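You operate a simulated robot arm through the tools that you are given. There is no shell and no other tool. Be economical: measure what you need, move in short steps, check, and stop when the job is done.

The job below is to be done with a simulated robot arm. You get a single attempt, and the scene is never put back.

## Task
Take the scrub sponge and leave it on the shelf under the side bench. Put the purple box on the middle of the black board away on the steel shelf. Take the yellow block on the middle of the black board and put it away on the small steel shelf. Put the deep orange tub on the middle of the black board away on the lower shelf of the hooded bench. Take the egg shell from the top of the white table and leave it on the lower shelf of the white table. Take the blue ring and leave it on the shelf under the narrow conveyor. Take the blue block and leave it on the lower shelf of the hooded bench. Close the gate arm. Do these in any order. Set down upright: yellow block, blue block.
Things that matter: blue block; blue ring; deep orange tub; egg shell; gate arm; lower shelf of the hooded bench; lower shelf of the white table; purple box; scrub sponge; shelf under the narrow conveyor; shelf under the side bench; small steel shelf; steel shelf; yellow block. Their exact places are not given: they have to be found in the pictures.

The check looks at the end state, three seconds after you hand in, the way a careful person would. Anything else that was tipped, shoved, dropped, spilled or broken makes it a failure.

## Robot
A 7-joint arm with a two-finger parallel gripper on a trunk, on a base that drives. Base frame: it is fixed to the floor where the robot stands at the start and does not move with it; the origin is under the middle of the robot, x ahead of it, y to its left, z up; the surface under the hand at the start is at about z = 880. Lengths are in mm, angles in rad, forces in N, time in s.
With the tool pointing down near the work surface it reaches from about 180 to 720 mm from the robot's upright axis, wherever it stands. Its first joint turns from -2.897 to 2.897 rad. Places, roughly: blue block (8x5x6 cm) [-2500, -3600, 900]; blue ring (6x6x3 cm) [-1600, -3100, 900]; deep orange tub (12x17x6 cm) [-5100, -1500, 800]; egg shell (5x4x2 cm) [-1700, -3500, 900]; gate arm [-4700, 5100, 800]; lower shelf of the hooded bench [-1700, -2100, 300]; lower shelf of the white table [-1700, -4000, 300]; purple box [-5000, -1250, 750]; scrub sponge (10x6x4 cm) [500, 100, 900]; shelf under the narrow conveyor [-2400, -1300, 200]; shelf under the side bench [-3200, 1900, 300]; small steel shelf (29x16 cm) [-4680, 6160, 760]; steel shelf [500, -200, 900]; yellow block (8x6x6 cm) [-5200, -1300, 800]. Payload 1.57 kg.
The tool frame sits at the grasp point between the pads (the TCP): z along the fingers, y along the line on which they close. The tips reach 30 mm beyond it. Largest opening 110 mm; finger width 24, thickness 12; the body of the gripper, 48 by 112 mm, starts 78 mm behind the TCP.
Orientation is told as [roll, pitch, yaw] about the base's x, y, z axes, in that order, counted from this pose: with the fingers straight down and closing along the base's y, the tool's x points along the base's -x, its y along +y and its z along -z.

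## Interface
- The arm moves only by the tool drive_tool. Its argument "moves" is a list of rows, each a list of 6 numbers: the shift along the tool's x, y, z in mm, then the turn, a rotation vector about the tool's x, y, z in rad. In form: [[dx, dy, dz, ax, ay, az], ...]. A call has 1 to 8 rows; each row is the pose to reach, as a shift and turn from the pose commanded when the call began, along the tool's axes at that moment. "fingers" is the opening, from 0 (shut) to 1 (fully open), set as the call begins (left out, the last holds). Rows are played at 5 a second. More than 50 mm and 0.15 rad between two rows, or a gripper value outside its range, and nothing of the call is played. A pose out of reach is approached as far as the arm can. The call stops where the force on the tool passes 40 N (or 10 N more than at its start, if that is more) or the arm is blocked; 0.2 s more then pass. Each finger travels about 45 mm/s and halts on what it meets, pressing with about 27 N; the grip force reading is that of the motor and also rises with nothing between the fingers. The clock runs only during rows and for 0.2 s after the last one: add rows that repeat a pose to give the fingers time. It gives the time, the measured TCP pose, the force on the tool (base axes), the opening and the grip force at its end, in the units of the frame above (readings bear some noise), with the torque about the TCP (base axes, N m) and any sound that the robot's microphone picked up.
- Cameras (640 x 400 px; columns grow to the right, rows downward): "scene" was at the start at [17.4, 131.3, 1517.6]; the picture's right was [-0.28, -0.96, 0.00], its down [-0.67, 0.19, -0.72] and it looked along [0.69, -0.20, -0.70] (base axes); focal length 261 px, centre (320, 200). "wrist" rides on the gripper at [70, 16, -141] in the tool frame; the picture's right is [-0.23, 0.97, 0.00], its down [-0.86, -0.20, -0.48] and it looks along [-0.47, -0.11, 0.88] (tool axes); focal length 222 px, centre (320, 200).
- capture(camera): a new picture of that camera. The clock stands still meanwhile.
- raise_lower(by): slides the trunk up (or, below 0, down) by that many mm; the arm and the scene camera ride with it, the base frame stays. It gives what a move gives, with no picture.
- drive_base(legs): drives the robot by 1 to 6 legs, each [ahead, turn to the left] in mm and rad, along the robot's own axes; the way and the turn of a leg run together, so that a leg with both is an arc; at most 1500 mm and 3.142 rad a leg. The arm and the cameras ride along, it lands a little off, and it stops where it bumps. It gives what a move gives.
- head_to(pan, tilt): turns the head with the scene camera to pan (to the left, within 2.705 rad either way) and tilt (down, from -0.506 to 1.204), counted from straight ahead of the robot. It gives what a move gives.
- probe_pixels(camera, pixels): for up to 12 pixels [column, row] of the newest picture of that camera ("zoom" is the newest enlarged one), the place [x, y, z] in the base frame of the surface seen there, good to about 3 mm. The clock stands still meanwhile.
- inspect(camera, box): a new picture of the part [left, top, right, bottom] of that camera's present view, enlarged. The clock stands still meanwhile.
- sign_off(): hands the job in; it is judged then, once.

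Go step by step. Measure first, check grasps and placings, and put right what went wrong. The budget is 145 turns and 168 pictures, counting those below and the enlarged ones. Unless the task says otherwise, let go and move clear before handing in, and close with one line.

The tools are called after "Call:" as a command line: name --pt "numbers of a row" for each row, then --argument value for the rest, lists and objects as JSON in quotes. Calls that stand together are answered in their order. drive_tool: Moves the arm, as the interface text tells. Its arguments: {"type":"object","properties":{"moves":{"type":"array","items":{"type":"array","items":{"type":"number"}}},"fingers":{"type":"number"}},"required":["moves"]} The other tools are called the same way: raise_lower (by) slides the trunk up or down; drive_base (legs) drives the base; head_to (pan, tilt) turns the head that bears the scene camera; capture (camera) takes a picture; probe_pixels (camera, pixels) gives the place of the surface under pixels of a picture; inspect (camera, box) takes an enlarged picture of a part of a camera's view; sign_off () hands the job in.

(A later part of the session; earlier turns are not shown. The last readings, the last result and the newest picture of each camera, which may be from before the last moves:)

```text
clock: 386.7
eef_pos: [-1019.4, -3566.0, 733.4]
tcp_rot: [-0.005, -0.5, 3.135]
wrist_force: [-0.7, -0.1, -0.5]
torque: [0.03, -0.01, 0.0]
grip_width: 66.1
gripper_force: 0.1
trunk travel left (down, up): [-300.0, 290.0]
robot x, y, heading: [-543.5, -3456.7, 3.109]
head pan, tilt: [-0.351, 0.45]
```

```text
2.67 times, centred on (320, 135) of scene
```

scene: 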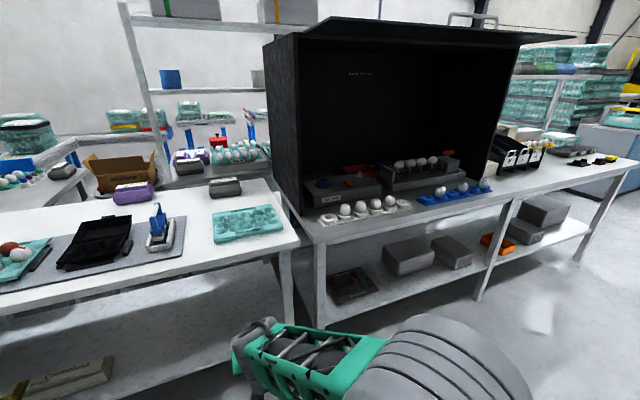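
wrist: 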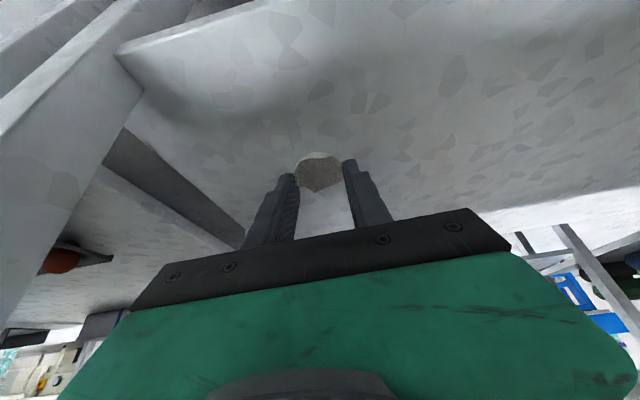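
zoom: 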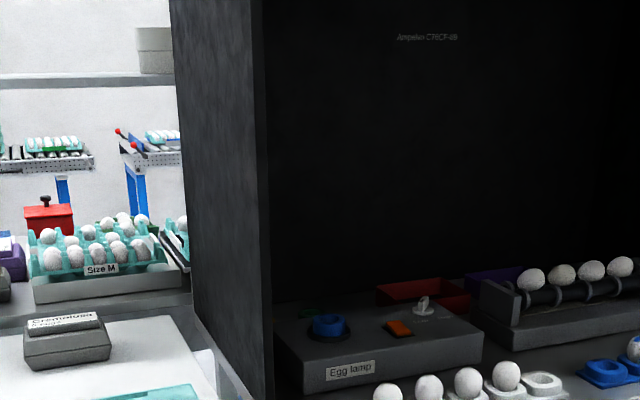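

The blue ring sits on the egg lamp inside the hood. I probe ring, hood wall, canopy and lamp.

Call:
probe_pixels --camera "zoom" --pixels '[[328, 318], [313, 330], [345, 330], [328, 338], [328, 322], [265, 250], [300, 330], [440, 340], [350, 370], [270, 20], [400, 355], [330, 350]]'

Call:
probe_pixels --camera "scene" --pixels '[[340, 18], [565, 37], [305, 33], [268, 42], [400, 70], [420, 130], [300, 190], [355, 210], [405, 205], [500, 60], [490, 40], [310, 250]]'

```text
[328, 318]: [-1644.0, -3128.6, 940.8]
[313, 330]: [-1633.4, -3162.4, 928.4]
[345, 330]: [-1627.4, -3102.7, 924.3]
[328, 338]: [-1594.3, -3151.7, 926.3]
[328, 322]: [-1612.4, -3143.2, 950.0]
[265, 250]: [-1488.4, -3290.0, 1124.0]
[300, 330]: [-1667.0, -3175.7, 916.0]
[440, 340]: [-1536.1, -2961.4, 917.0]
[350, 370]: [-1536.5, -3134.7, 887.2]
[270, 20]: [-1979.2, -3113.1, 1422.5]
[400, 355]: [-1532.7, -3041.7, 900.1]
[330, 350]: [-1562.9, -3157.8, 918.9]
```

```text
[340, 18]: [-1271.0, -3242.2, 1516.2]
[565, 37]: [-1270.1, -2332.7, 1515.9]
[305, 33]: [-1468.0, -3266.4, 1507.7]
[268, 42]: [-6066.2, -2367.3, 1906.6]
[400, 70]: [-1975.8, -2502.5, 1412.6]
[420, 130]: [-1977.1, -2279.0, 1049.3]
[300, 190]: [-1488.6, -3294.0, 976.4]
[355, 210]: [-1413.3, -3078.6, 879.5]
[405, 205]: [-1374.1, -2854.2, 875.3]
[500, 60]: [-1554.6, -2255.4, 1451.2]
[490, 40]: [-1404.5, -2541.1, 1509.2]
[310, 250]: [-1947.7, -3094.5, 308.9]
```

The ring centre is ≈ (-1620, -3135), z 918–950, with the canopy edge at x -1270, z 1516. I reposition to y ≈ -3100 facing the hood with the arm kept low enough to pass under it.

Call:
drive_base --legs '[[0, -1.54], [350, 0], [0, 1.572]]'

Call:
raise_lower --by 100

Call:
drive_tool --pt "-21 0 -38.6 0 0 0" --pt "-42 0 -77 0 0 0" --pt "-63 0 -116 0 0 0" --pt "-84 0 -154 0 0 0" --pt "-105 0 -193 0 0 0" --fingers 1

Call:
drive_base --legs '[[440, 0]]'

Call:
head_to --pan 0.0 --tilt 0.4

Call:
capture --camera "scene"

Call:
capture --camera "wrist"

```text
clock: 396.5
eef_pos: [-1014.4, -3230.2, 733.8]
tcp_rot: [-0.005, -0.5, -3.127]
wrist_force: [0.2, -0.2, 0.6]
torque: [0.03, 0.0, 0.01]
grip_width: 66.1
gripper_force: 0.1
trunk travel left (down, up): [-300.0, 290.0]
robot x, y, heading: [-540.1, -3114.2, 3.128]
head pan, tilt: [-0.351, 0.45]
```

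```text
clock: 397.9
eef_pos: [-1015.7, -3230.7, 833.1]
tcp_rot: [-0.005, -0.5, -3.126]
wrist_force: [0.5, 0.1, -0.3]
torque: [0.0, 0.03, -0.02]
grip_width: 65.8
gripper_force: 0.0
trunk travel left (down, up): [-400.0, 190.0]
robot x, y, heading: [-539.5, -3112.7, 3.128]
head pan, tilt: [-0.351, 0.45]
```

```text
clock: 399.1
eef_pos: [-1014.1, -3232.7, 1053.3]
tcp_rot: [-0.006, -0.498, -3.126]
wrist_force: [0.1, -1.0, 0.1]
torque: [0.02, -0.02, -0.02]
grip_width: 109.9
gripper_force: 0.1
trunk travel left (down, up): [-400.0, 190.0]
robot x, y, heading: [-540.1, -3114.4, 3.129]
head pan, tilt: [-0.351, 0.45]
```

```text
clock: 401.7
eef_pos: [-1454.2, -3218.7, 1053.9]
tcp_rot: [-0.006, -0.501, -3.137]
wrist_force: [0.1, -0.1, 0.7]
torque: [-0.04, 0.02, 0.01]
grip_width: 110.1
gripper_force: 0.1
trunk travel left (down, up): [-400.0, 190.0]
robot x, y, heading: [-972.2, -3106.4, 3.117]
head pan, tilt: [-0.351, 0.45]
```

```text
clock: 402.6
eef_pos: [-1452.8, -3218.1, 1053.4]
tcp_rot: [-0.004, -0.501, -3.14]
wrist_force: [-0.5, 0.3, -0.1]
torque: [-0.02, -0.04, -0.03]
grip_width: 110.1
gripper_force: 0.1
trunk travel left (down, up): [-400.0, 190.0]
robot x, y, heading: [-978.7, -3105.2, 3.114]
head pan, tilt: [0.0, 0.4]
```

```text
86 pictures are left
```

scene: 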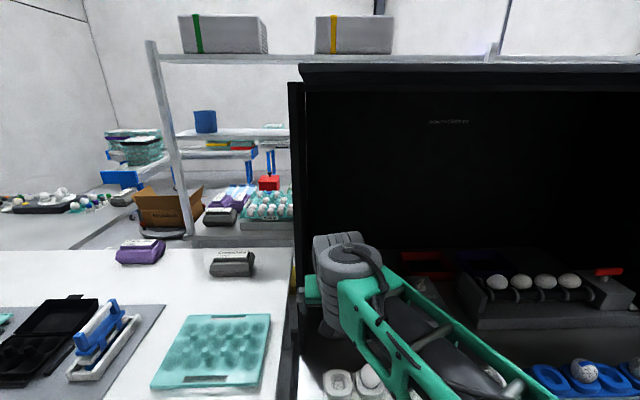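

```text
85 pictures are left
```

wrist: 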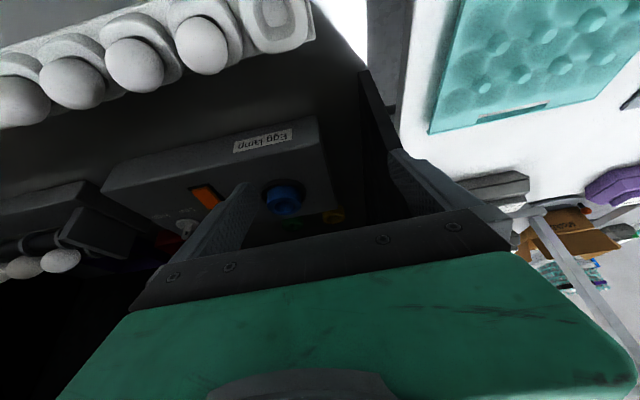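

The ring shows at wrist (283,197). I first shift right, away from the hood wall, then forward above it.

Call:
drive_tool --pt "0 -45 0 0 0 0" --pt "-20 -83 18 0 0 0" --pt "-54 -83 50 0 0 0" --pt "-87 -83 81 0 0 0" --pt "-120 -83 111 0 0 0"

Call:
capture --camera "wrist"

Call:
probe_pixels --camera "wrist" --pixels '[[318, 90], [300, 110], [340, 110], [320, 130], [320, 110], [280, 120], [360, 130], [330, 70], [320, 150], [300, 90], [340, 90], [320, 50]]'

```text
clock: 403.8
eef_pos: [-1613.1, -3135.3, 1016.1]
tcp_rot: [-0.006, -0.501, -3.137]
wrist_force: [0.3, 0.1, -1.0]
torque: [0.02, -0.01, -0.03]
grip_width: 110.0
gripper_force: 0.0
trunk travel left (down, up): [-400.0, 190.0]
robot x, y, heading: [-974.9, -3104.0, 3.111]
head pan, tilt: [0.0, 0.4]
```

```text
84 pictures are left
```

wrist: 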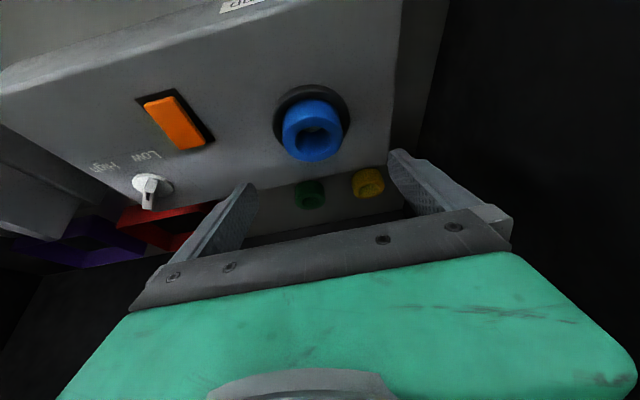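

```text
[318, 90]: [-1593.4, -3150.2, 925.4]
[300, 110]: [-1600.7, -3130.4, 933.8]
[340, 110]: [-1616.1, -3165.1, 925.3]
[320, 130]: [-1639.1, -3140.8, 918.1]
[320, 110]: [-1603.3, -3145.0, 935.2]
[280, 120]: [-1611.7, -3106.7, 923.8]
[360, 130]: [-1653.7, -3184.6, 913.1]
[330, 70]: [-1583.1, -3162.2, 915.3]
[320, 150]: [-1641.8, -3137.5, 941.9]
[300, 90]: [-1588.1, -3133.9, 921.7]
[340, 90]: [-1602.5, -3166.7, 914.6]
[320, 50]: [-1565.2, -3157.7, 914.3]
```

I refine the ring's edges.

Call:
probe_pixels --camera "wrist" --pixels '[[286, 130], [339, 130], [313, 104], [310, 158], [290, 145], [335, 147], [298, 108], [328, 108], [350, 130], [278, 130]]'

```text
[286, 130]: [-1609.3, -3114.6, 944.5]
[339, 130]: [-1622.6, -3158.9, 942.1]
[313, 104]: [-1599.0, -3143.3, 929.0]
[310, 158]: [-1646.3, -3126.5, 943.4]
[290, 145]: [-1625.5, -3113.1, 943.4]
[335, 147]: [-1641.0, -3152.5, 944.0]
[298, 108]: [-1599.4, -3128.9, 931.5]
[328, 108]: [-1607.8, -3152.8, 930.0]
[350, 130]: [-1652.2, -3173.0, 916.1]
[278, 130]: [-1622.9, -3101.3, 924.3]
```

Ring centre ≈ (-1622, -3136), top z 944 on a flange at z 924. I descend to TCP z 958 and grip.

Call:
drive_tool --pt "15 1 25 0 0 0" --pt "30 1 49 0 0 0" --pt "30 1 49 0 0 0" --fingers 0.8

Call:
capture --camera "wrist"

Call:
drive_tool --pt "0 0 0 0 0 0" --pt "0 0 0 0 0 0" --pt "0 0 0 0 0 0" --pt "0 0 0 0 0 0" --fingers 0.4

Call:
capture --camera "wrist"

```text
clock: 404.6
eef_pos: [-1607.9, -3135.9, 959.1]
tcp_rot: [-0.005, -0.502, -3.138]
wrist_force: [0.7, 0.1, 0.7]
torque: [0.0, 0.01, 0.01]
grip_width: 88.0
gripper_force: 0.0
trunk travel left (down, up): [-400.0, 190.0]
robot x, y, heading: [-976.8, -3104.1, 3.117]
head pan, tilt: [0.0, 0.4]
```

```text
83 pictures are left
```

wrist: 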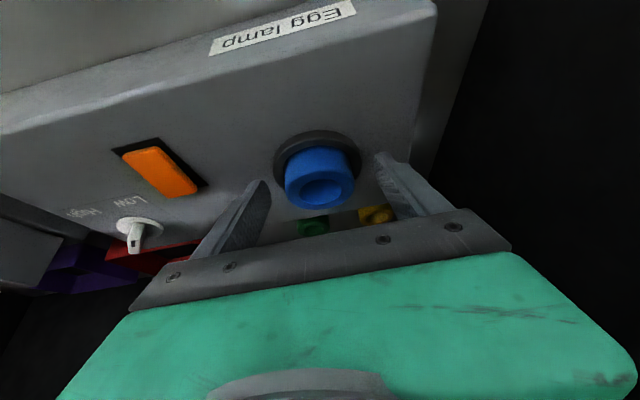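

```text
clock: 405.6
eef_pos: [-1609.0, -3135.8, 958.8]
tcp_rot: [-0.004, -0.501, -3.139]
wrist_force: [0.3, 0.8, 0.5]
torque: [0.03, 0.03, 0.02]
grip_width: 56.7
gripper_force: 26.9
trunk travel left (down, up): [-400.0, 190.0]
robot x, y, heading: [-972.5, -3103.7, 3.113]
head pan, tilt: [0.0, 0.4]
```

```text
82 pictures are left
```

wrist: 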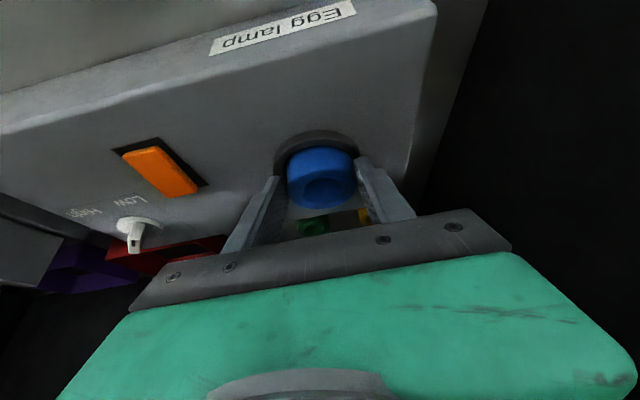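

Gripped at 57 mm. I lift straight up and draw it back out of the hood, then back the base off.

Call:
drive_tool --pt "-10 0 -18 0 0 0" --pt "-28.7 0 -52.7 0 0 0" --pt "11 0 -74 0 0 0" --pt "51 0 -96 0 0 0" --pt "91 0 -118 0 0 0" --pt "130 0 -140 0 0 0"

Call:
drive_base --legs '[[-430, 0]]'

Call:
capture --camera "wrist"

```text
clock: 406.9
eef_pos: [-1427.9, -3135.6, 1017.8]
tcp_rot: [-0.005, -0.498, -3.137]
wrist_force: [-0.5, -0.9, -1.2]
torque: [-0.01, -0.01, 0.01]
grip_width: 56.6
gripper_force: 27.0
trunk travel left (down, up): [-400.0, 190.0]
robot x, y, heading: [-970.7, -3106.4, 3.112]
head pan, tilt: [0.0, 0.4]
```

```text
clock: 409.6
eef_pos: [-1001.4, -3146.5, 1018.1]
tcp_rot: [-0.006, -0.499, 3.14]
wrist_force: [0.0, -0.2, 0.1]
torque: [-0.03, -0.04, -0.01]
grip_width: 56.9
gripper_force: 27.2
trunk travel left (down, up): [-400.0, 190.0]
robot x, y, heading: [-548.0, -3116.4, 3.114]
head pan, tilt: [0.0, 0.4]
```

```text
81 pictures are left
```

wrist: 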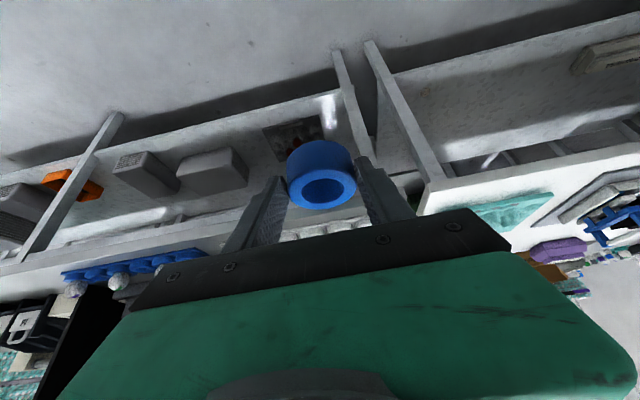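

The ring is held. I drive north, west through the aisle, then look at the narrow conveyor from its west side.

Call:
drive_base --legs '[[0, -1.544], [1330, 0], [1330, 0], [0, 1.57]]'

```text
clock: 430.3
eef_pos: [-923.8, -434.4, 1017.6]
tcp_rot: [-0.005, -0.5, 3.115]
wrist_force: [-0.5, 0.0, 0.3]
torque: [-0.01, 0.0, 0.0]
grip_width: 56.9
gripper_force: 27.4
trunk travel left (down, up): [-400.0, 190.0]
robot x, y, heading: [-471.6, -416.6, 3.084]
head pan, tilt: [0.0, 0.4]
```

On track. I go west through the aisle and turn south.

Call:
drive_base --legs '[[0, 0.062], [1390, 0], [1390, 0], [0, 1.57], [600, 0]]'

Call:
head_to --pan 0.9 --tilt 0.55

Call:
capture --camera "scene"

Call:
probe_pixels --camera "scene" --pixels '[[200, 230], [330, 240], [250, 300], [320, 200], [130, 250], [330, 280], [400, 250], [400, 200], [470, 260], [260, 300], [180, 270], [500, 250]]'

```text
clock: 451.0
eef_pos: [-3189.1, -1498.8, 1017.8]
tcp_rot: [-0.005, -0.5, -1.532]
wrist_force: [-0.8, 0.0, 0.0]
torque: [0.0, -0.02, 0.01]
grip_width: 56.7
gripper_force: 27.4
trunk travel left (down, up): [-400.0, 190.0]
robot x, y, heading: [-3237.2, -1048.4, -1.562]
head pan, tilt: [0.0, 0.4]
```

```text
clock: 452.2
eef_pos: [-3188.6, -1498.2, 1017.8]
tcp_rot: [-0.005, -0.499, -1.531]
wrist_force: [-0.8, -0.4, -1.1]
torque: [0.02, -0.01, -0.02]
grip_width: 56.8
gripper_force: 26.9
trunk travel left (down, up): [-400.0, 190.0]
robot x, y, heading: [-3237.9, -1038.0, -1.565]
head pan, tilt: [0.901, 0.55]
```

```text
80 pictures are left
```

scene: 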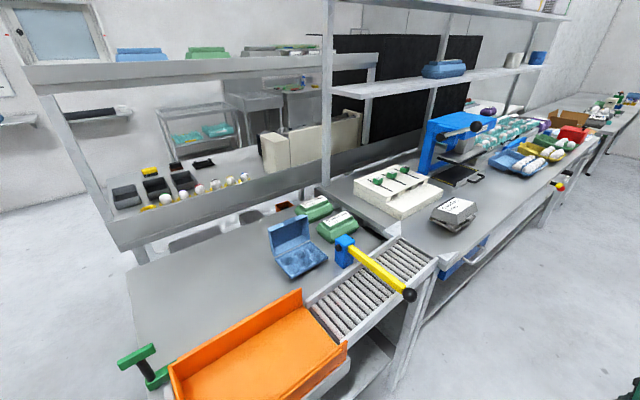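

```text
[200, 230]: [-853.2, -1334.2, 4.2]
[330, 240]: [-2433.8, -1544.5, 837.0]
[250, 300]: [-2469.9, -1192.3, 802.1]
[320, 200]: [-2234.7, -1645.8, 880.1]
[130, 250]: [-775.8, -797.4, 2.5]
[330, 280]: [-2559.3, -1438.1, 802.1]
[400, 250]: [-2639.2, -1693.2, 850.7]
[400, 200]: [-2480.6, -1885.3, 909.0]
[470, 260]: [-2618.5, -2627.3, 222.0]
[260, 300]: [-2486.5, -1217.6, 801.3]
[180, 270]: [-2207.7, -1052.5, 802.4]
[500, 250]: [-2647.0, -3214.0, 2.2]
```

The narrow roller conveyor table has a shelf below. I move to y ≈ -1280, face east, back 120, lower and look.

Call:
drive_base --legs '[[240, 0], [0, 1.565], [-130, 0]]'

Call:
raise_lower --by -400

Call:
head_to --pan 0.1 --tilt 0.6

Call:
capture --camera "scene"

Call:
probe_pixels --camera "scene" --pixels '[[200, 230], [330, 240], [250, 300], [320, 200], [130, 250], [330, 280], [400, 250], [400, 200], [290, 280], [260, 270], [230, 260], [360, 260]]'

```text
clock: 458.7
eef_pos: [-2913.1, -1246.8, 1017.8]
tcp_rot: [-0.006, -0.499, 0.016]
wrist_force: [0.3, 0.5, -0.1]
torque: [0.01, 0.0, 0.01]
grip_width: 56.6
gripper_force: 26.5
trunk travel left (down, up): [-400.0, 190.0]
robot x, y, heading: [-3365.6, -1284.3, -0.017]
head pan, tilt: [0.901, 0.55]
```

```text
clock: 462.5
eef_pos: [-2914.0, -1246.9, 618.0]
tcp_rot: [-0.006, -0.5, 0.016]
wrist_force: [-0.4, 0.2, -0.4]
torque: [0.05, -0.01, 0.01]
grip_width: 56.8
gripper_force: 27.5
trunk travel left (down, up): [0.0, 590.0]
robot x, y, heading: [-3363.8, -1288.4, -0.012]
head pan, tilt: [0.901, 0.55]
```

```text
clock: 463.6
eef_pos: [-2912.8, -1247.2, 618.2]
tcp_rot: [-0.006, -0.5, 0.015]
wrist_force: [0.8, -0.3, -0.2]
torque: [-0.01, 0.0, 0.0]
grip_width: 56.6
gripper_force: 26.9
trunk travel left (down, up): [0.0, 590.0]
robot x, y, heading: [-3367.3, -1285.9, -0.016]
head pan, tilt: [0.099, 0.6]
```

```text
79 pictures are left
```

scene: 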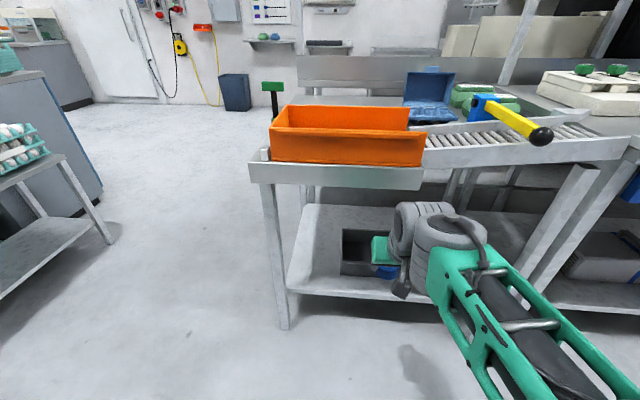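

```text
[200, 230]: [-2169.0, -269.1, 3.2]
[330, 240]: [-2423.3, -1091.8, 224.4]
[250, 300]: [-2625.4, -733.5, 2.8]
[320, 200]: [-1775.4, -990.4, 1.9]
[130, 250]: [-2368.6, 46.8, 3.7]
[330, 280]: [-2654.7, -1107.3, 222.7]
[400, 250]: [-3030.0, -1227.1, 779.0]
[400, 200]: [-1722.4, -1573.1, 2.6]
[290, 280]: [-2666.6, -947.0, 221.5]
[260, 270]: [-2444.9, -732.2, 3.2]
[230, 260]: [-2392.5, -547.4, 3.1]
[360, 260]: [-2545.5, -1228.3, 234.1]
```

Shelf z = 222, front edge x ≈ -2690; left of the black crate there is free room at y -940…-1110. I shift the arm left and down, then drive in 200.

Call:
drive_tool --pt "12 36 22 0 0 0" --pt "24 72 44 0 0 0" --pt "36 108 66 0 0 0" --pt "48 144 88 0 0 0" --pt "60 180 110 0 0 0" --pt "72 217 132 0 0 0"

Call:
drive_base --legs '[[200, 0]]'

Call:
capture --camera "scene"

Call:
probe_pixels --camera "scene" --pixels '[[330, 240], [320, 280], [300, 300], [300, 260], [340, 300], [360, 300], [380, 300], [350, 260], [400, 300], [290, 320], [320, 320], [280, 250]]'

```text
clock: 465.0
eef_pos: [-2917.0, -1031.4, 465.1]
tcp_rot: [-0.006, -0.501, 0.014]
wrist_force: [0.2, -0.1, -1.1]
torque: [0.01, -0.01, -0.04]
grip_width: 56.7
gripper_force: 26.3
trunk travel left (down, up): [0.0, 590.0]
robot x, y, heading: [-3363.8, -1283.3, -0.016]
head pan, tilt: [0.099, 0.6]
```

```text
clock: 466.6
eef_pos: [-2717.1, -1035.9, 464.9]
tcp_rot: [-0.005, -0.5, 0.012]
wrist_force: [-0.4, 0.3, -0.8]
torque: [0.01, 0.0, 0.04]
grip_width: 56.7
gripper_force: 27.0
trunk travel left (down, up): [0.0, 590.0]
robot x, y, heading: [-3168.1, -1291.7, -0.012]
head pan, tilt: [0.099, 0.6]
```

```text
78 pictures are left
```

scene: 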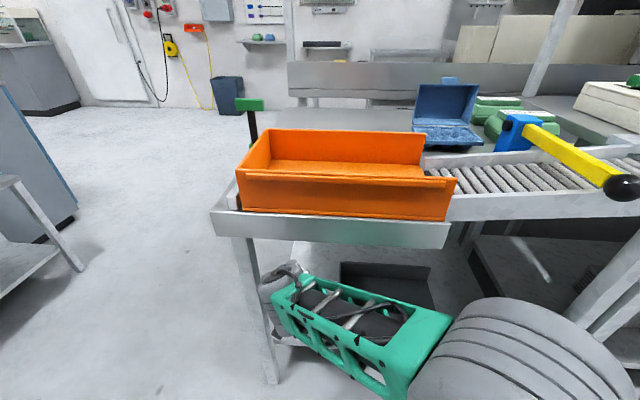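

```text
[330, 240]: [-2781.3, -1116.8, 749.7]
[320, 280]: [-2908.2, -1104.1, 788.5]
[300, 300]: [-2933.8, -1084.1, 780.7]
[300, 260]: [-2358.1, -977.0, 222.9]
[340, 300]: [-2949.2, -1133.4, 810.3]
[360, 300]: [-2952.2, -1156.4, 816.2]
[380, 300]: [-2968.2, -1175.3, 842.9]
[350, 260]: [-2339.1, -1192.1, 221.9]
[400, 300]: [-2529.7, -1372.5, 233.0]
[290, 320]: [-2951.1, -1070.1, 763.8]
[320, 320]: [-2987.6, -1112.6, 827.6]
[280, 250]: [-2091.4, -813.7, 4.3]
```

The table edge overhangs to x ≈ -2781 at z ≈ 750, but the wrist passes below. I go down, then forward, then near the shelf.

Call:
drive_tool --pt "21 0 38 0 0 0" --pt "42 0 76 0 0 0" --pt "62 0 114 0 0 0" --pt "28 0 133 0 0 0" --pt "-6 0 151 0 0 0" --pt "-40 0 170 0 0 0"

Call:
capture --camera "scene"

Call:
capture --camera "wrist"

```text
clock: 468.0
eef_pos: [-2601.4, -1035.4, 334.9]
tcp_rot: [-0.005, -0.5, 0.012]
wrist_force: [0.4, -0.3, 0.0]
torque: [-0.01, 0.01, -0.04]
grip_width: 56.6
gripper_force: 26.6
trunk travel left (down, up): [0.0, 590.0]
robot x, y, heading: [-3169.4, -1288.2, -0.015]
head pan, tilt: [0.099, 0.6]
```

```text
77 pictures are left
```

scene: 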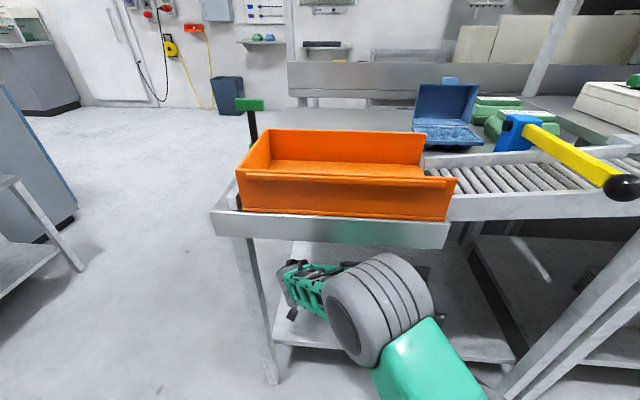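

```text
76 pictures are left
```

wrist: 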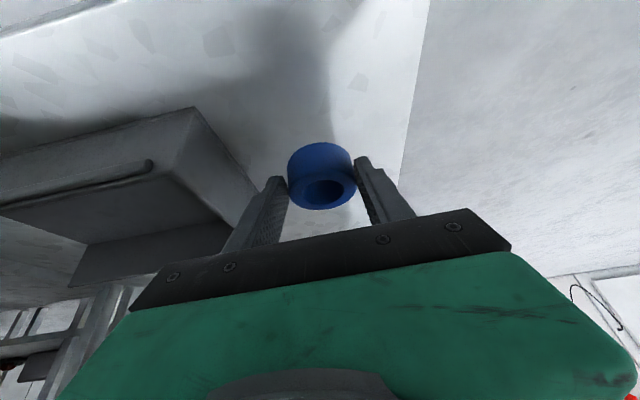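

The ring is above the shelf between crate and shelf edge. I lower and creep to contact.

Call:
drive_tool --pt "17 0 31 0 0 0" --pt "30 0 55 0 0 0" --pt "33.5 0 61.5 0 0 0"

Call:
drive_tool --pt "1 0 1.8 0 0 0" --pt "1.9 0 3.5 0 0 0" --pt "2.9 0 5.3 0 0 0" --pt "3.8 0 7 0 0 0"

```text
clock: 468.8
eef_pos: [-2600.3, -1035.8, 264.7]
tcp_rot: [-0.004, -0.499, 0.012]
wrist_force: [0.4, 0.0, 1.2]
torque: [0.04, 0.05, 0.03]
grip_width: 56.5
gripper_force: 26.6
trunk travel left (down, up): [0.0, 590.0]
robot x, y, heading: [-3168.8, -1285.8, -0.019]
head pan, tilt: [0.099, 0.6]
```

```text
clock: 469.8
eef_pos: [-2598.1, -1034.2, 260.4]
tcp_rot: [-0.002, -0.508, 0.011]
wrist_force: [1.2, -0.8, 24.9]
torque: [0.23, -0.59, 0.01]
grip_width: 56.8
gripper_force: 26.5
trunk travel left (down, up): [0.0, 590.0]
robot x, y, heading: [-3164.4, -1291.9, -0.016]
head pan, tilt: [0.099, 0.6]
```

Contact at 25 N. I release and withdraw along the tool axis, then check.

Call:
drive_tool --pt "-1 0 -2 0 0 0" --pt "-1 0 -2 0 0 0" --pt "-1 0 -2 0 0 0" --pt "-1 0 -20 0 0 0" --pt "-1 0 -60 0 0 0" --pt "0 0 -105 0 0 0" --pt "0 0 -150 0 0 0" --fingers 0.75

Call:
capture --camera "wrist"

```text
clock: 471.4
eef_pos: [-2672.0, -1038.0, 389.8]
tcp_rot: [-0.007, -0.5, 0.013]
wrist_force: [0.0, -0.2, -1.2]
torque: [0.0, -0.07, 0.01]
grip_width: 82.5
gripper_force: 0.2
trunk travel left (down, up): [0.0, 590.0]
robot x, y, heading: [-3167.8, -1289.2, -0.015]
head pan, tilt: [0.099, 0.6]
```

```text
75 pictures are left
```

wrist: 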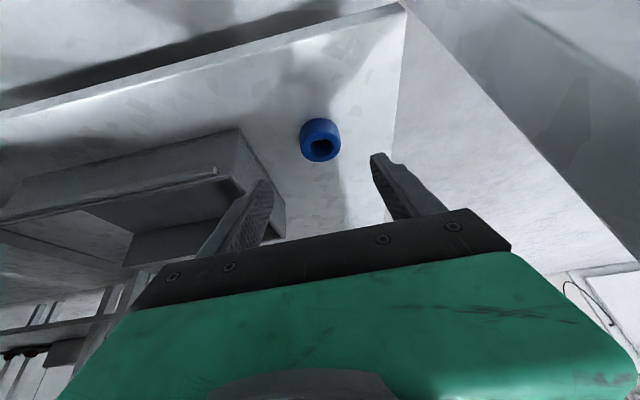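

The ring lies flat on the shelf. I back out, raise, and drive south along the west side to find the blue block.

Call:
drive_base --legs '[[-350, 0]]'

Call:
raise_lower --by 400

Call:
raise_lower --by 190

Call:
drive_base --legs '[[0, -1.555], [1050, 0], [1050, 0]]'

Call:
head_to --pan 1.2 --tilt 0.5

Call:
capture --camera "scene"

Call:
probe_pixels --camera "scene" --pixels '[[200, 230], [330, 240], [250, 300], [320, 200], [130, 250], [330, 280], [400, 250], [400, 200], [470, 260], [260, 200], [180, 270], [500, 250]]'

```text
clock: 473.7
eef_pos: [-3025.3, -1031.4, 390.3]
tcp_rot: [-0.006, -0.499, 0.013]
wrist_force: [-0.2, 0.0, -0.1]
torque: [-0.02, -0.04, -0.02]
grip_width: 82.7
gripper_force: 0.0
trunk travel left (down, up): [0.0, 590.0]
robot x, y, heading: [-3522.7, -1282.5, -0.017]
head pan, tilt: [0.099, 0.6]
```

```text
clock: 477.5
eef_pos: [-3026.4, -1032.1, 789.4]
tcp_rot: [-0.004, -0.499, 0.011]
wrist_force: [0.1, -0.2, 0.3]
torque: [0.02, -0.05, -0.01]
grip_width: 82.5
gripper_force: 0.0
trunk travel left (down, up): [-400.0, 190.0]
robot x, y, heading: [-3519.3, -1283.9, -0.014]
head pan, tilt: [0.099, 0.6]
```

```text
clock: 479.6
eef_pos: [-3025.7, -1031.6, 980.0]
tcp_rot: [-0.005, -0.5, 0.013]
wrist_force: [0.3, -0.3, -0.5]
torque: [0.02, -0.03, -0.01]
grip_width: 82.6
gripper_force: 0.1
trunk travel left (down, up): [-590.0, 0.0]
robot x, y, heading: [-3519.1, -1284.0, -0.013]
head pan, tilt: [0.099, 0.6]
```

```text
clock: 493.9
eef_pos: [-3288.2, -3886.1, 980.3]
tcp_rot: [-0.006, -0.499, -1.551]
wrist_force: [0.2, -0.5, 0.1]
torque: [-0.02, -0.01, -0.01]
grip_width: 82.4
gripper_force: 0.0
trunk travel left (down, up): [-590.0, 0.0]
robot x, y, heading: [-3542.1, -3392.3, -1.582]
head pan, tilt: [0.099, 0.6]
```

```text
clock: 495.2
eef_pos: [-3287.1, -3887.1, 980.7]
tcp_rot: [-0.005, -0.498, -1.552]
wrist_force: [-0.2, 0.1, 0.8]
torque: [0.0, -0.04, -0.01]
grip_width: 82.7
gripper_force: 0.1
trunk travel left (down, up): [-590.0, 0.0]
robot x, y, heading: [-3542.0, -3386.2, -1.582]
head pan, tilt: [1.201, 0.499]
```

```text
74 pictures are left
```

scene: 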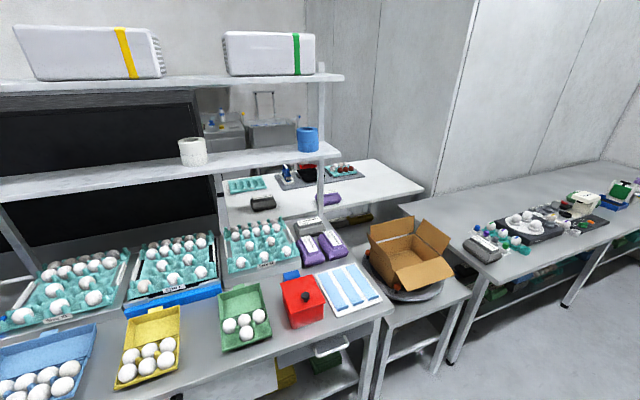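

```text
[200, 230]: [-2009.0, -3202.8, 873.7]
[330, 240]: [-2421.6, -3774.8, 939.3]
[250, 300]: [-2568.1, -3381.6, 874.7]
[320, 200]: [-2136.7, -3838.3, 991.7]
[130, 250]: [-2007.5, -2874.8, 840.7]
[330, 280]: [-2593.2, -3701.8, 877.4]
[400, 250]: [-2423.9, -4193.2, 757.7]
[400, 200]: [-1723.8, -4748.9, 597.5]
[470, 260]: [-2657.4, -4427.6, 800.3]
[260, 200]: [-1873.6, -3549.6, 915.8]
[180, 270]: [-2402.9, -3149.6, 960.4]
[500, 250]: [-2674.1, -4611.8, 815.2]
```

A small blue object sits behind the red box at (291,275). I zoom in.

Call:
inspect --camera "scene" --box '[250, 245, 346, 305]'

Call:
probe_pixels --camera "zoom" --pixels '[[220, 185], [290, 165], [325, 180], [240, 205], [300, 190], [230, 215], [215, 200], [310, 260], [450, 240], [240, 270], [290, 360], [350, 330]]'

```text
6.67 times, centred on (298, 275) of scene
```

zoom: 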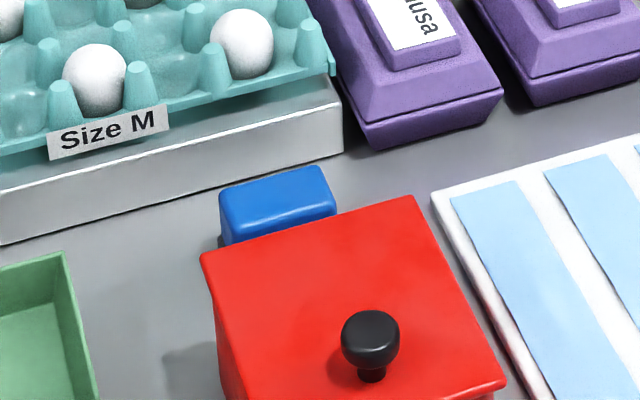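

```text
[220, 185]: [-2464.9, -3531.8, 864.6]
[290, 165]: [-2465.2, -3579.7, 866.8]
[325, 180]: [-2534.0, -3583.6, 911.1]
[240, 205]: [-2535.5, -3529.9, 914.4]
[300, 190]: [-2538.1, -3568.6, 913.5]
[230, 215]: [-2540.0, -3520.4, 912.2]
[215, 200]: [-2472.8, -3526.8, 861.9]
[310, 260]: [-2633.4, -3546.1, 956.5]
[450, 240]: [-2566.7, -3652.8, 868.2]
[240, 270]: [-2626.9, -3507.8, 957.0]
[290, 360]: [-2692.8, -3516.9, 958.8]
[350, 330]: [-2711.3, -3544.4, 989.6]
```

The blue block's top is z ≈ 913 around (-2530, -3553), just behind the red box (rear edge x ≈ -2610). I drive to face it from the west.

Call:
drive_base --legs '[[170, 0], [0, 1.58], [250, 0]]'

Call:
head_to --pan 0.0 --tilt 0.75

Call:
capture --camera "scene"

Call:
probe_pixels --camera "scene" --pixels '[[200, 230], [330, 240], [250, 300], [320, 200], [130, 250], [330, 280], [400, 250], [400, 200], [470, 260], [260, 200], [330, 320], [330, 340]]'

```text
clock: 502.1
eef_pos: [-2806.3, -3273.1, 979.9]
tcp_rot: [-0.006, -0.499, 0.066]
wrist_force: [0.1, -0.3, -0.6]
torque: [0.03, 0.01, 0.01]
grip_width: 82.6
gripper_force: 0.1
trunk travel left (down, up): [-590.0, 0.0]
robot x, y, heading: [-3287.6, -3551.6, 0.039]
head pan, tilt: [1.201, 0.499]
```

```text
clock: 503.5
eef_pos: [-2805.4, -3274.3, 979.9]
tcp_rot: [-0.004, -0.499, 0.066]
wrist_force: [-0.6, 0.6, -0.4]
torque: [0.03, -0.04, -0.01]
grip_width: 82.6
gripper_force: 0.1
trunk travel left (down, up): [-590.0, 0.0]
robot x, y, heading: [-3289.0, -3552.0, 0.036]
head pan, tilt: [0.0, 0.75]
```

```text
72 pictures are left
```

scene: 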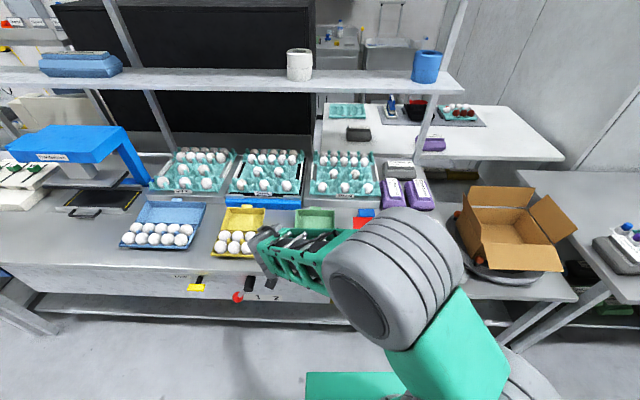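

```text
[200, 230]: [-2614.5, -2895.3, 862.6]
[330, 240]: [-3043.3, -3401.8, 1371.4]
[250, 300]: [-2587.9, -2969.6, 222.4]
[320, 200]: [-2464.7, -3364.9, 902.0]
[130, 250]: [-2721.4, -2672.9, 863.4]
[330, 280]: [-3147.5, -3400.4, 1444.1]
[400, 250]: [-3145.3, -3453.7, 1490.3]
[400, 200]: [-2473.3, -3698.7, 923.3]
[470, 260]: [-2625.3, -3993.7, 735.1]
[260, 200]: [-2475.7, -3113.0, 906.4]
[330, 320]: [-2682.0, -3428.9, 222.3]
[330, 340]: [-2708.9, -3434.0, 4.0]
```

I check the upper shelf's front edge before moving in, and zoom on the block.

Call:
probe_pixels --camera "scene" --pixels '[[350, 90], [440, 92], [350, 78], [200, 85], [427, 60]]'

Call:
drive_tool --pt "-19 -40 -18 0 0 0" --pt "-29 -80 -35 0 0 0" --pt "-29 -125 -53 0 0 0" --pt "-29 -170 -53 0 0 0" --pt "-29 -215 -53 0 0 0" --pt "-29 -255 -53 0 0 0" --fingers 1

Call:
drive_base --legs '[[190, -0.03]]'

Call:
capture --camera "wrist"

```text
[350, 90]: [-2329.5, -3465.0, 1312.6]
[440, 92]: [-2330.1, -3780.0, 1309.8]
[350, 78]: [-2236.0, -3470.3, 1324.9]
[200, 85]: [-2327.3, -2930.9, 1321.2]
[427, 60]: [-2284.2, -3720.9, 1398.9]
```

```text
clock: 504.9
eef_pos: [-2788.0, -3524.7, 1040.8]
tcp_rot: [-0.006, -0.502, 0.068]
wrist_force: [0.0, -0.3, -0.1]
torque: [0.0, 0.03, -0.01]
grip_width: 109.9
gripper_force: 0.1
trunk travel left (down, up): [-590.0, 0.0]
robot x, y, heading: [-3287.7, -3548.2, 0.038]
head pan, tilt: [0.0, 0.75]
```

```text
clock: 506.4
eef_pos: [-2594.4, -3535.6, 1040.8]
tcp_rot: [-0.005, -0.5, 0.034]
wrist_force: [-0.9, 0.7, 0.3]
torque: [0.03, 0.02, 0.01]
grip_width: 109.7
gripper_force: 0.1
trunk travel left (down, up): [-590.0, 0.0]
robot x, y, heading: [-3092.9, -3547.2, 0.008]
head pan, tilt: [0.0, 0.75]
```

```text
71 pictures are left
```

wrist: 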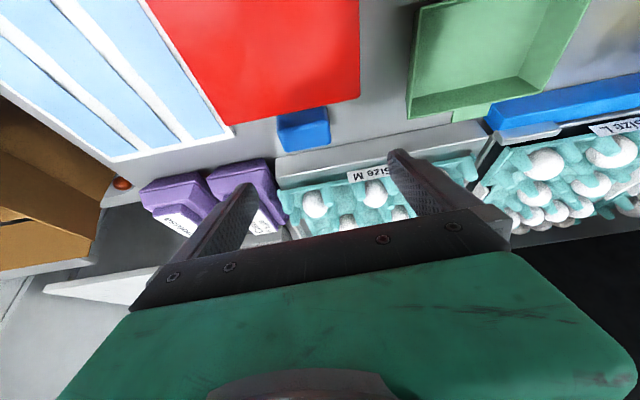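

The block is at wrist (303,130). I probe its corners and neighbours' edges.

Call:
inspect --camera "wrist" --box '[240, 80, 368, 160]'

Call:
probe_pixels --camera "zoom" --pixels '[[195, 200], [440, 145], [450, 300], [210, 345], [320, 250], [340, 170], [250, 200], [330, 350], [190, 280], [470, 220], [120, 380], [430, 320]]'

```text
5.00 times, centred on (304, 120) of wrist
```

zoom: 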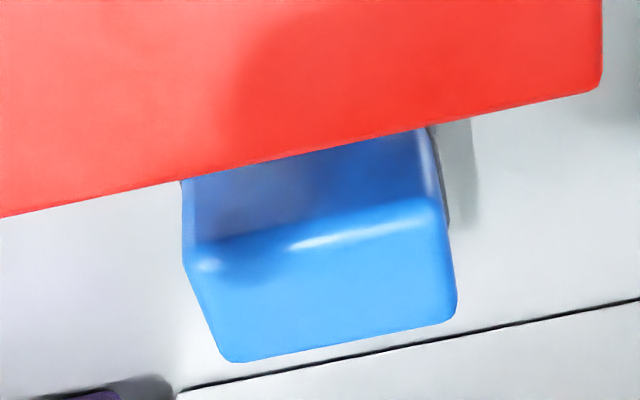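

```text
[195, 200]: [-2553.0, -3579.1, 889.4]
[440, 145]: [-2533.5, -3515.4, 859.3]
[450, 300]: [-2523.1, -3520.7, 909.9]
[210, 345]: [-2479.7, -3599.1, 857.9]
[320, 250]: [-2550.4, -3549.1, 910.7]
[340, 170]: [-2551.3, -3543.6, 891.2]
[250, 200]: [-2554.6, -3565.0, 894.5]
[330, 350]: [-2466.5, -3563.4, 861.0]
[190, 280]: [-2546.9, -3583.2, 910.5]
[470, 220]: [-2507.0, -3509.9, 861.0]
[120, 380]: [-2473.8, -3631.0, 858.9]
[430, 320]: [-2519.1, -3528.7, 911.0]
```

Block: z 859–911, x -2553…-2510, y -3585…-3520, close behind the red box. I use a 0.4 rad tilt so the wrist camera clears the red box, staging just above.

Call:
drive_tool --pt "-4 -6 33 0 0.04 0" --pt "-8 -12 65 0 0.08 0" --pt "-11.3 -18.3 97 0 0.1 0"

Call:
capture --camera "wrist"

Call:
capture --camera "scene"

```text
clock: 507.2
eef_pos: [-2538.8, -3553.5, 958.9]
tcp_rot: [-0.005, -0.4, 0.037]
wrist_force: [0.3, -0.1, 0.0]
torque: [0.03, 0.02, -0.03]
grip_width: 110.0
gripper_force: 0.1
trunk travel left (down, up): [-590.0, 0.0]
robot x, y, heading: [-3096.4, -3541.5, 0.008]
head pan, tilt: [0.0, 0.75]
```

```text
69 pictures are left
```

wrist: 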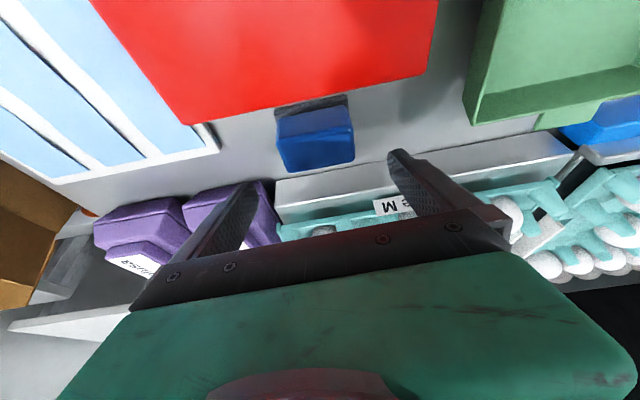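

```text
68 pictures are left
```

scene: 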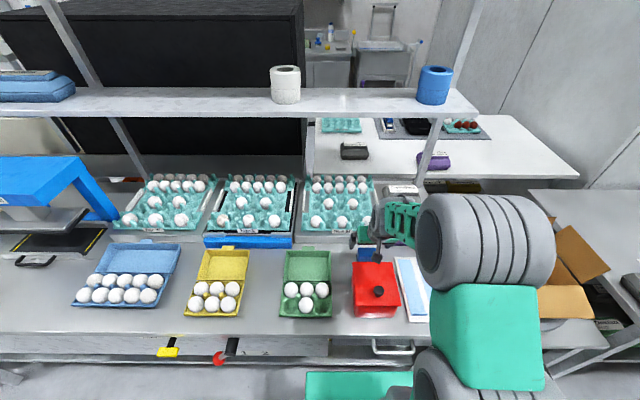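

I verify that the finger paths miss the purple carton and the tray box.

Call:
probe_pixels --camera "wrist" --pixels '[[270, 182], [185, 190], [262, 205], [280, 190], [350, 170], [290, 168], [350, 155], [277, 120], [352, 110], [430, 150], [210, 145]]'

```text
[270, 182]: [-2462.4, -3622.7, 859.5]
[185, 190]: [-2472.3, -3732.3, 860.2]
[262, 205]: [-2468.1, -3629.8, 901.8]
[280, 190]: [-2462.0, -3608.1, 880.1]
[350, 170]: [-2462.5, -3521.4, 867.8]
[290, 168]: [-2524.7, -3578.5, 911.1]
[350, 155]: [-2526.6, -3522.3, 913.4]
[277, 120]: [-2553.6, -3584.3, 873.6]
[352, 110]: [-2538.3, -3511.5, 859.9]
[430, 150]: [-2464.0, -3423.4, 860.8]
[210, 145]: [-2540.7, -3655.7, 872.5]
```

All clear by 40 mm or more. I descend 59 mm and grip the block.

Call:
drive_tool --pt "12 1 28 0 0 0" --pt "23 2 54 0 0 0" --pt "23 2 54 0 0 0"

Call:
drive_tool --pt "0 0 0 0 0 0" --pt "0 0 0 0 0 0" --pt "0 0 0 0 0 0" --pt "0 0 0 0 0 0" --pt "0 0 0 0 0 0" --fingers 0.35

Call:
drive_tool --pt "-4 0 -9 0 0 0" --pt "-15 0 -36 0 0 0" --pt "-31 0 -74 0 0 0" --pt "-47 0 -110 0 0 0"

Call:
capture --camera "wrist"

```text
clock: 508.0
eef_pos: [-2539.2, -3552.6, 900.4]
tcp_rot: [-0.005, -0.401, 0.036]
wrist_force: [0.1, 0.0, -0.1]
torque: [-0.04, 0.03, -0.01]
grip_width: 110.1
gripper_force: 0.1
trunk travel left (down, up): [-590.0, 0.0]
robot x, y, heading: [-3094.5, -3546.1, 0.009]
head pan, tilt: [0.0, 0.75]
```

```text
clock: 509.2
eef_pos: [-2539.4, -3551.7, 900.7]
tcp_rot: [-0.005, -0.401, 0.034]
wrist_force: [-0.6, 0.2, 1.8]
torque: [0.02, -0.01, -0.04]
grip_width: 69.4
gripper_force: 27.2
trunk travel left (down, up): [-590.0, 0.0]
robot x, y, heading: [-3095.4, -3543.3, 0.011]
head pan, tilt: [0.0, 0.75]
```

```text
clock: 510.2
eef_pos: [-2537.6, -3549.2, 1021.9]
tcp_rot: [-0.005, -0.398, 0.033]
wrist_force: [0.2, -0.1, -1.3]
torque: [-0.01, -0.01, 0.0]
grip_width: 69.6
gripper_force: 26.4
trunk travel left (down, up): [-590.0, 0.0]
robot x, y, heading: [-3096.5, -3543.4, 0.009]
head pan, tilt: [0.0, 0.75]
```

```text
67 pictures are left
```

wrist: 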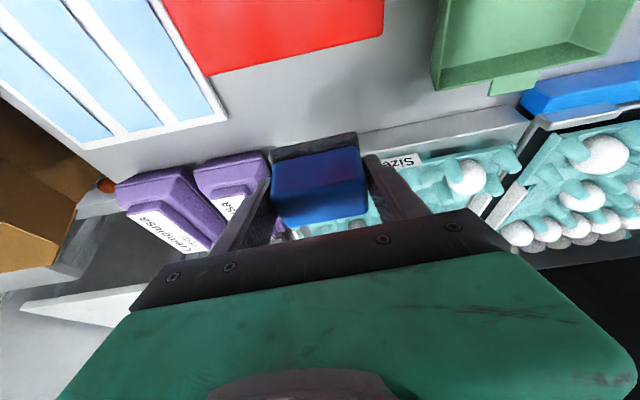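

Held firmly. I retract, back off and drive around north and east to the hooded bench's front.

Call:
drive_tool --pt "35 0 -15 0 0 0" --pt "70 0 -30 0 0 0" --pt "104 0 -44 0 0 0" --pt "138 0 -58 0 0 0"

Call:
drive_base --legs '[[-400, 0], [0, 1.561], [1500, 0], [1500, 0]]'

```text
clock: 511.2
eef_pos: [-2683.7, -3555.4, 1023.7]
tcp_rot: [-0.004, -0.41, 0.034]
wrist_force: [11.7, 0.5, 5.4]
torque: [0.04, -0.31, -0.07]
grip_width: 69.7
gripper_force: 27.4
trunk travel left (down, up): [-590.0, 0.0]
robot x, y, heading: [-3100.2, -3549.1, 0.005]
head pan, tilt: [0.0, 0.75]
```

```text
clock: 531.5
eef_pos: [-3371.0, -153.9, 1022.2]
tcp_rot: [-0.005, -0.399, 1.585]
wrist_force: [0.0, 0.4, -0.7]
torque: [-0.04, 0.03, 0.01]
grip_width: 69.4
gripper_force: 27.1
trunk travel left (down, up): [-590.0, 0.0]
robot x, y, heading: [-3390.1, -558.8, 1.555]
head pan, tilt: [0.0, 0.75]
```

That retraction ended with a 12 N reading: the block's underside (z ≈ 982) may have pressed the red box's knob (z ≈ 990). I look back at the red box.

Call:
head_to --pan -2.65 --tilt 0.2

Call:
capture --camera "scene"

Call:
capture --camera "wrist"

```text
clock: 533.8
eef_pos: [-3371.1, -153.3, 1021.9]
tcp_rot: [-0.005, -0.399, 1.585]
wrist_force: [-0.5, 0.5, -1.0]
torque: [-0.03, 0.02, 0.02]
grip_width: 69.5
gripper_force: 27.1
trunk travel left (down, up): [-590.0, 0.0]
robot x, y, heading: [-3392.9, -561.3, 1.556]
head pan, tilt: [-2.649, 0.201]
```

```text
66 pictures are left
```

scene: 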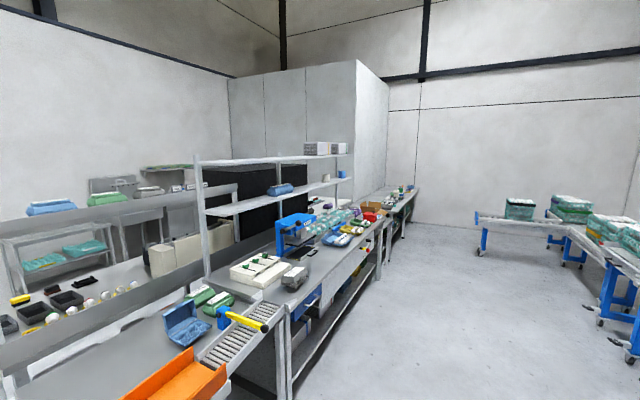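

```text
65 pictures are left
```

wrist: 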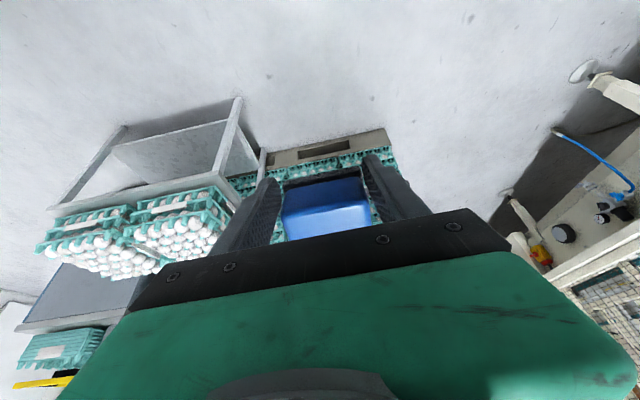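

Call:
inspect --camera "scene" --box '[330, 185, 410, 235]'

Call:
probe_pixels --camera "zoom" --pixels '[[300, 230], [320, 245], [340, 250], [270, 235], [330, 265], [310, 215], [350, 235], [290, 260]]'

```text
8.00 times, centred on (370, 210) of scene
```

zoom: 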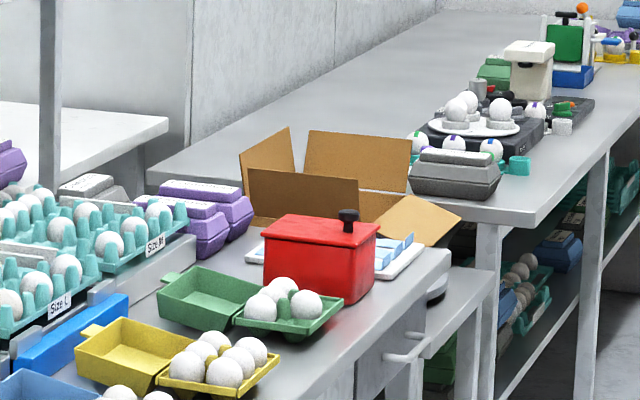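

```text
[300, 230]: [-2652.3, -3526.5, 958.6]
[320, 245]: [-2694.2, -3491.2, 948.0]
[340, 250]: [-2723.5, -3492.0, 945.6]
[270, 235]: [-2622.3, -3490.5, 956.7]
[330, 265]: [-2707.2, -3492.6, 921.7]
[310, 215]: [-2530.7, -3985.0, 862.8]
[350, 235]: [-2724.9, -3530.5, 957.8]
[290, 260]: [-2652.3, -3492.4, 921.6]
```

The red box stands upright. I compare its knob and corner positions with the earlier probes to see whether it shifted.

Call:
inspect --camera "scene" --box '[358, 203, 382, 218]'

Call:
probe_pixels --camera "zoom" --pixels '[[125, 170], [240, 140], [400, 195], [360, 260], [330, 160], [330, 175], [330, 220], [100, 220], [250, 230], [370, 330], [345, 200], [90, 330]]'

```text
16.00 times, centred on (370, 210) of scene
```

zoom: 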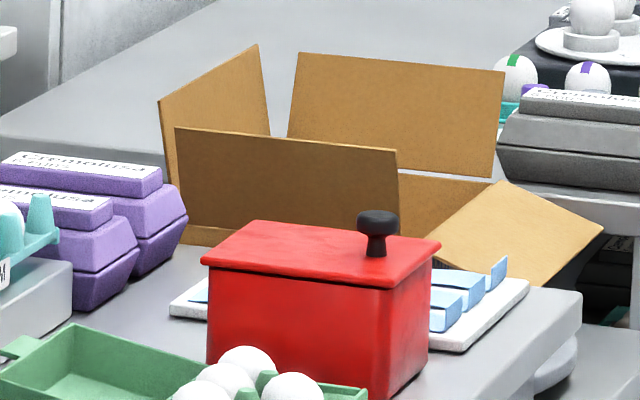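

```text
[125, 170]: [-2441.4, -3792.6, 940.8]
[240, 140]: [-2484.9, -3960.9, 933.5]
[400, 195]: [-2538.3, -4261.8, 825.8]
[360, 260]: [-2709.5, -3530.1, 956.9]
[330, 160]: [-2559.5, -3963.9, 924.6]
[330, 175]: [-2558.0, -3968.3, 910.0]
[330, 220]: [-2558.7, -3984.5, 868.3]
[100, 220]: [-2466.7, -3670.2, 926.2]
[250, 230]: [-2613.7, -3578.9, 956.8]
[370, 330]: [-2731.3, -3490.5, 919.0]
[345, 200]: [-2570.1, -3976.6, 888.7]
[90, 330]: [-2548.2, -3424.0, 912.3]
```

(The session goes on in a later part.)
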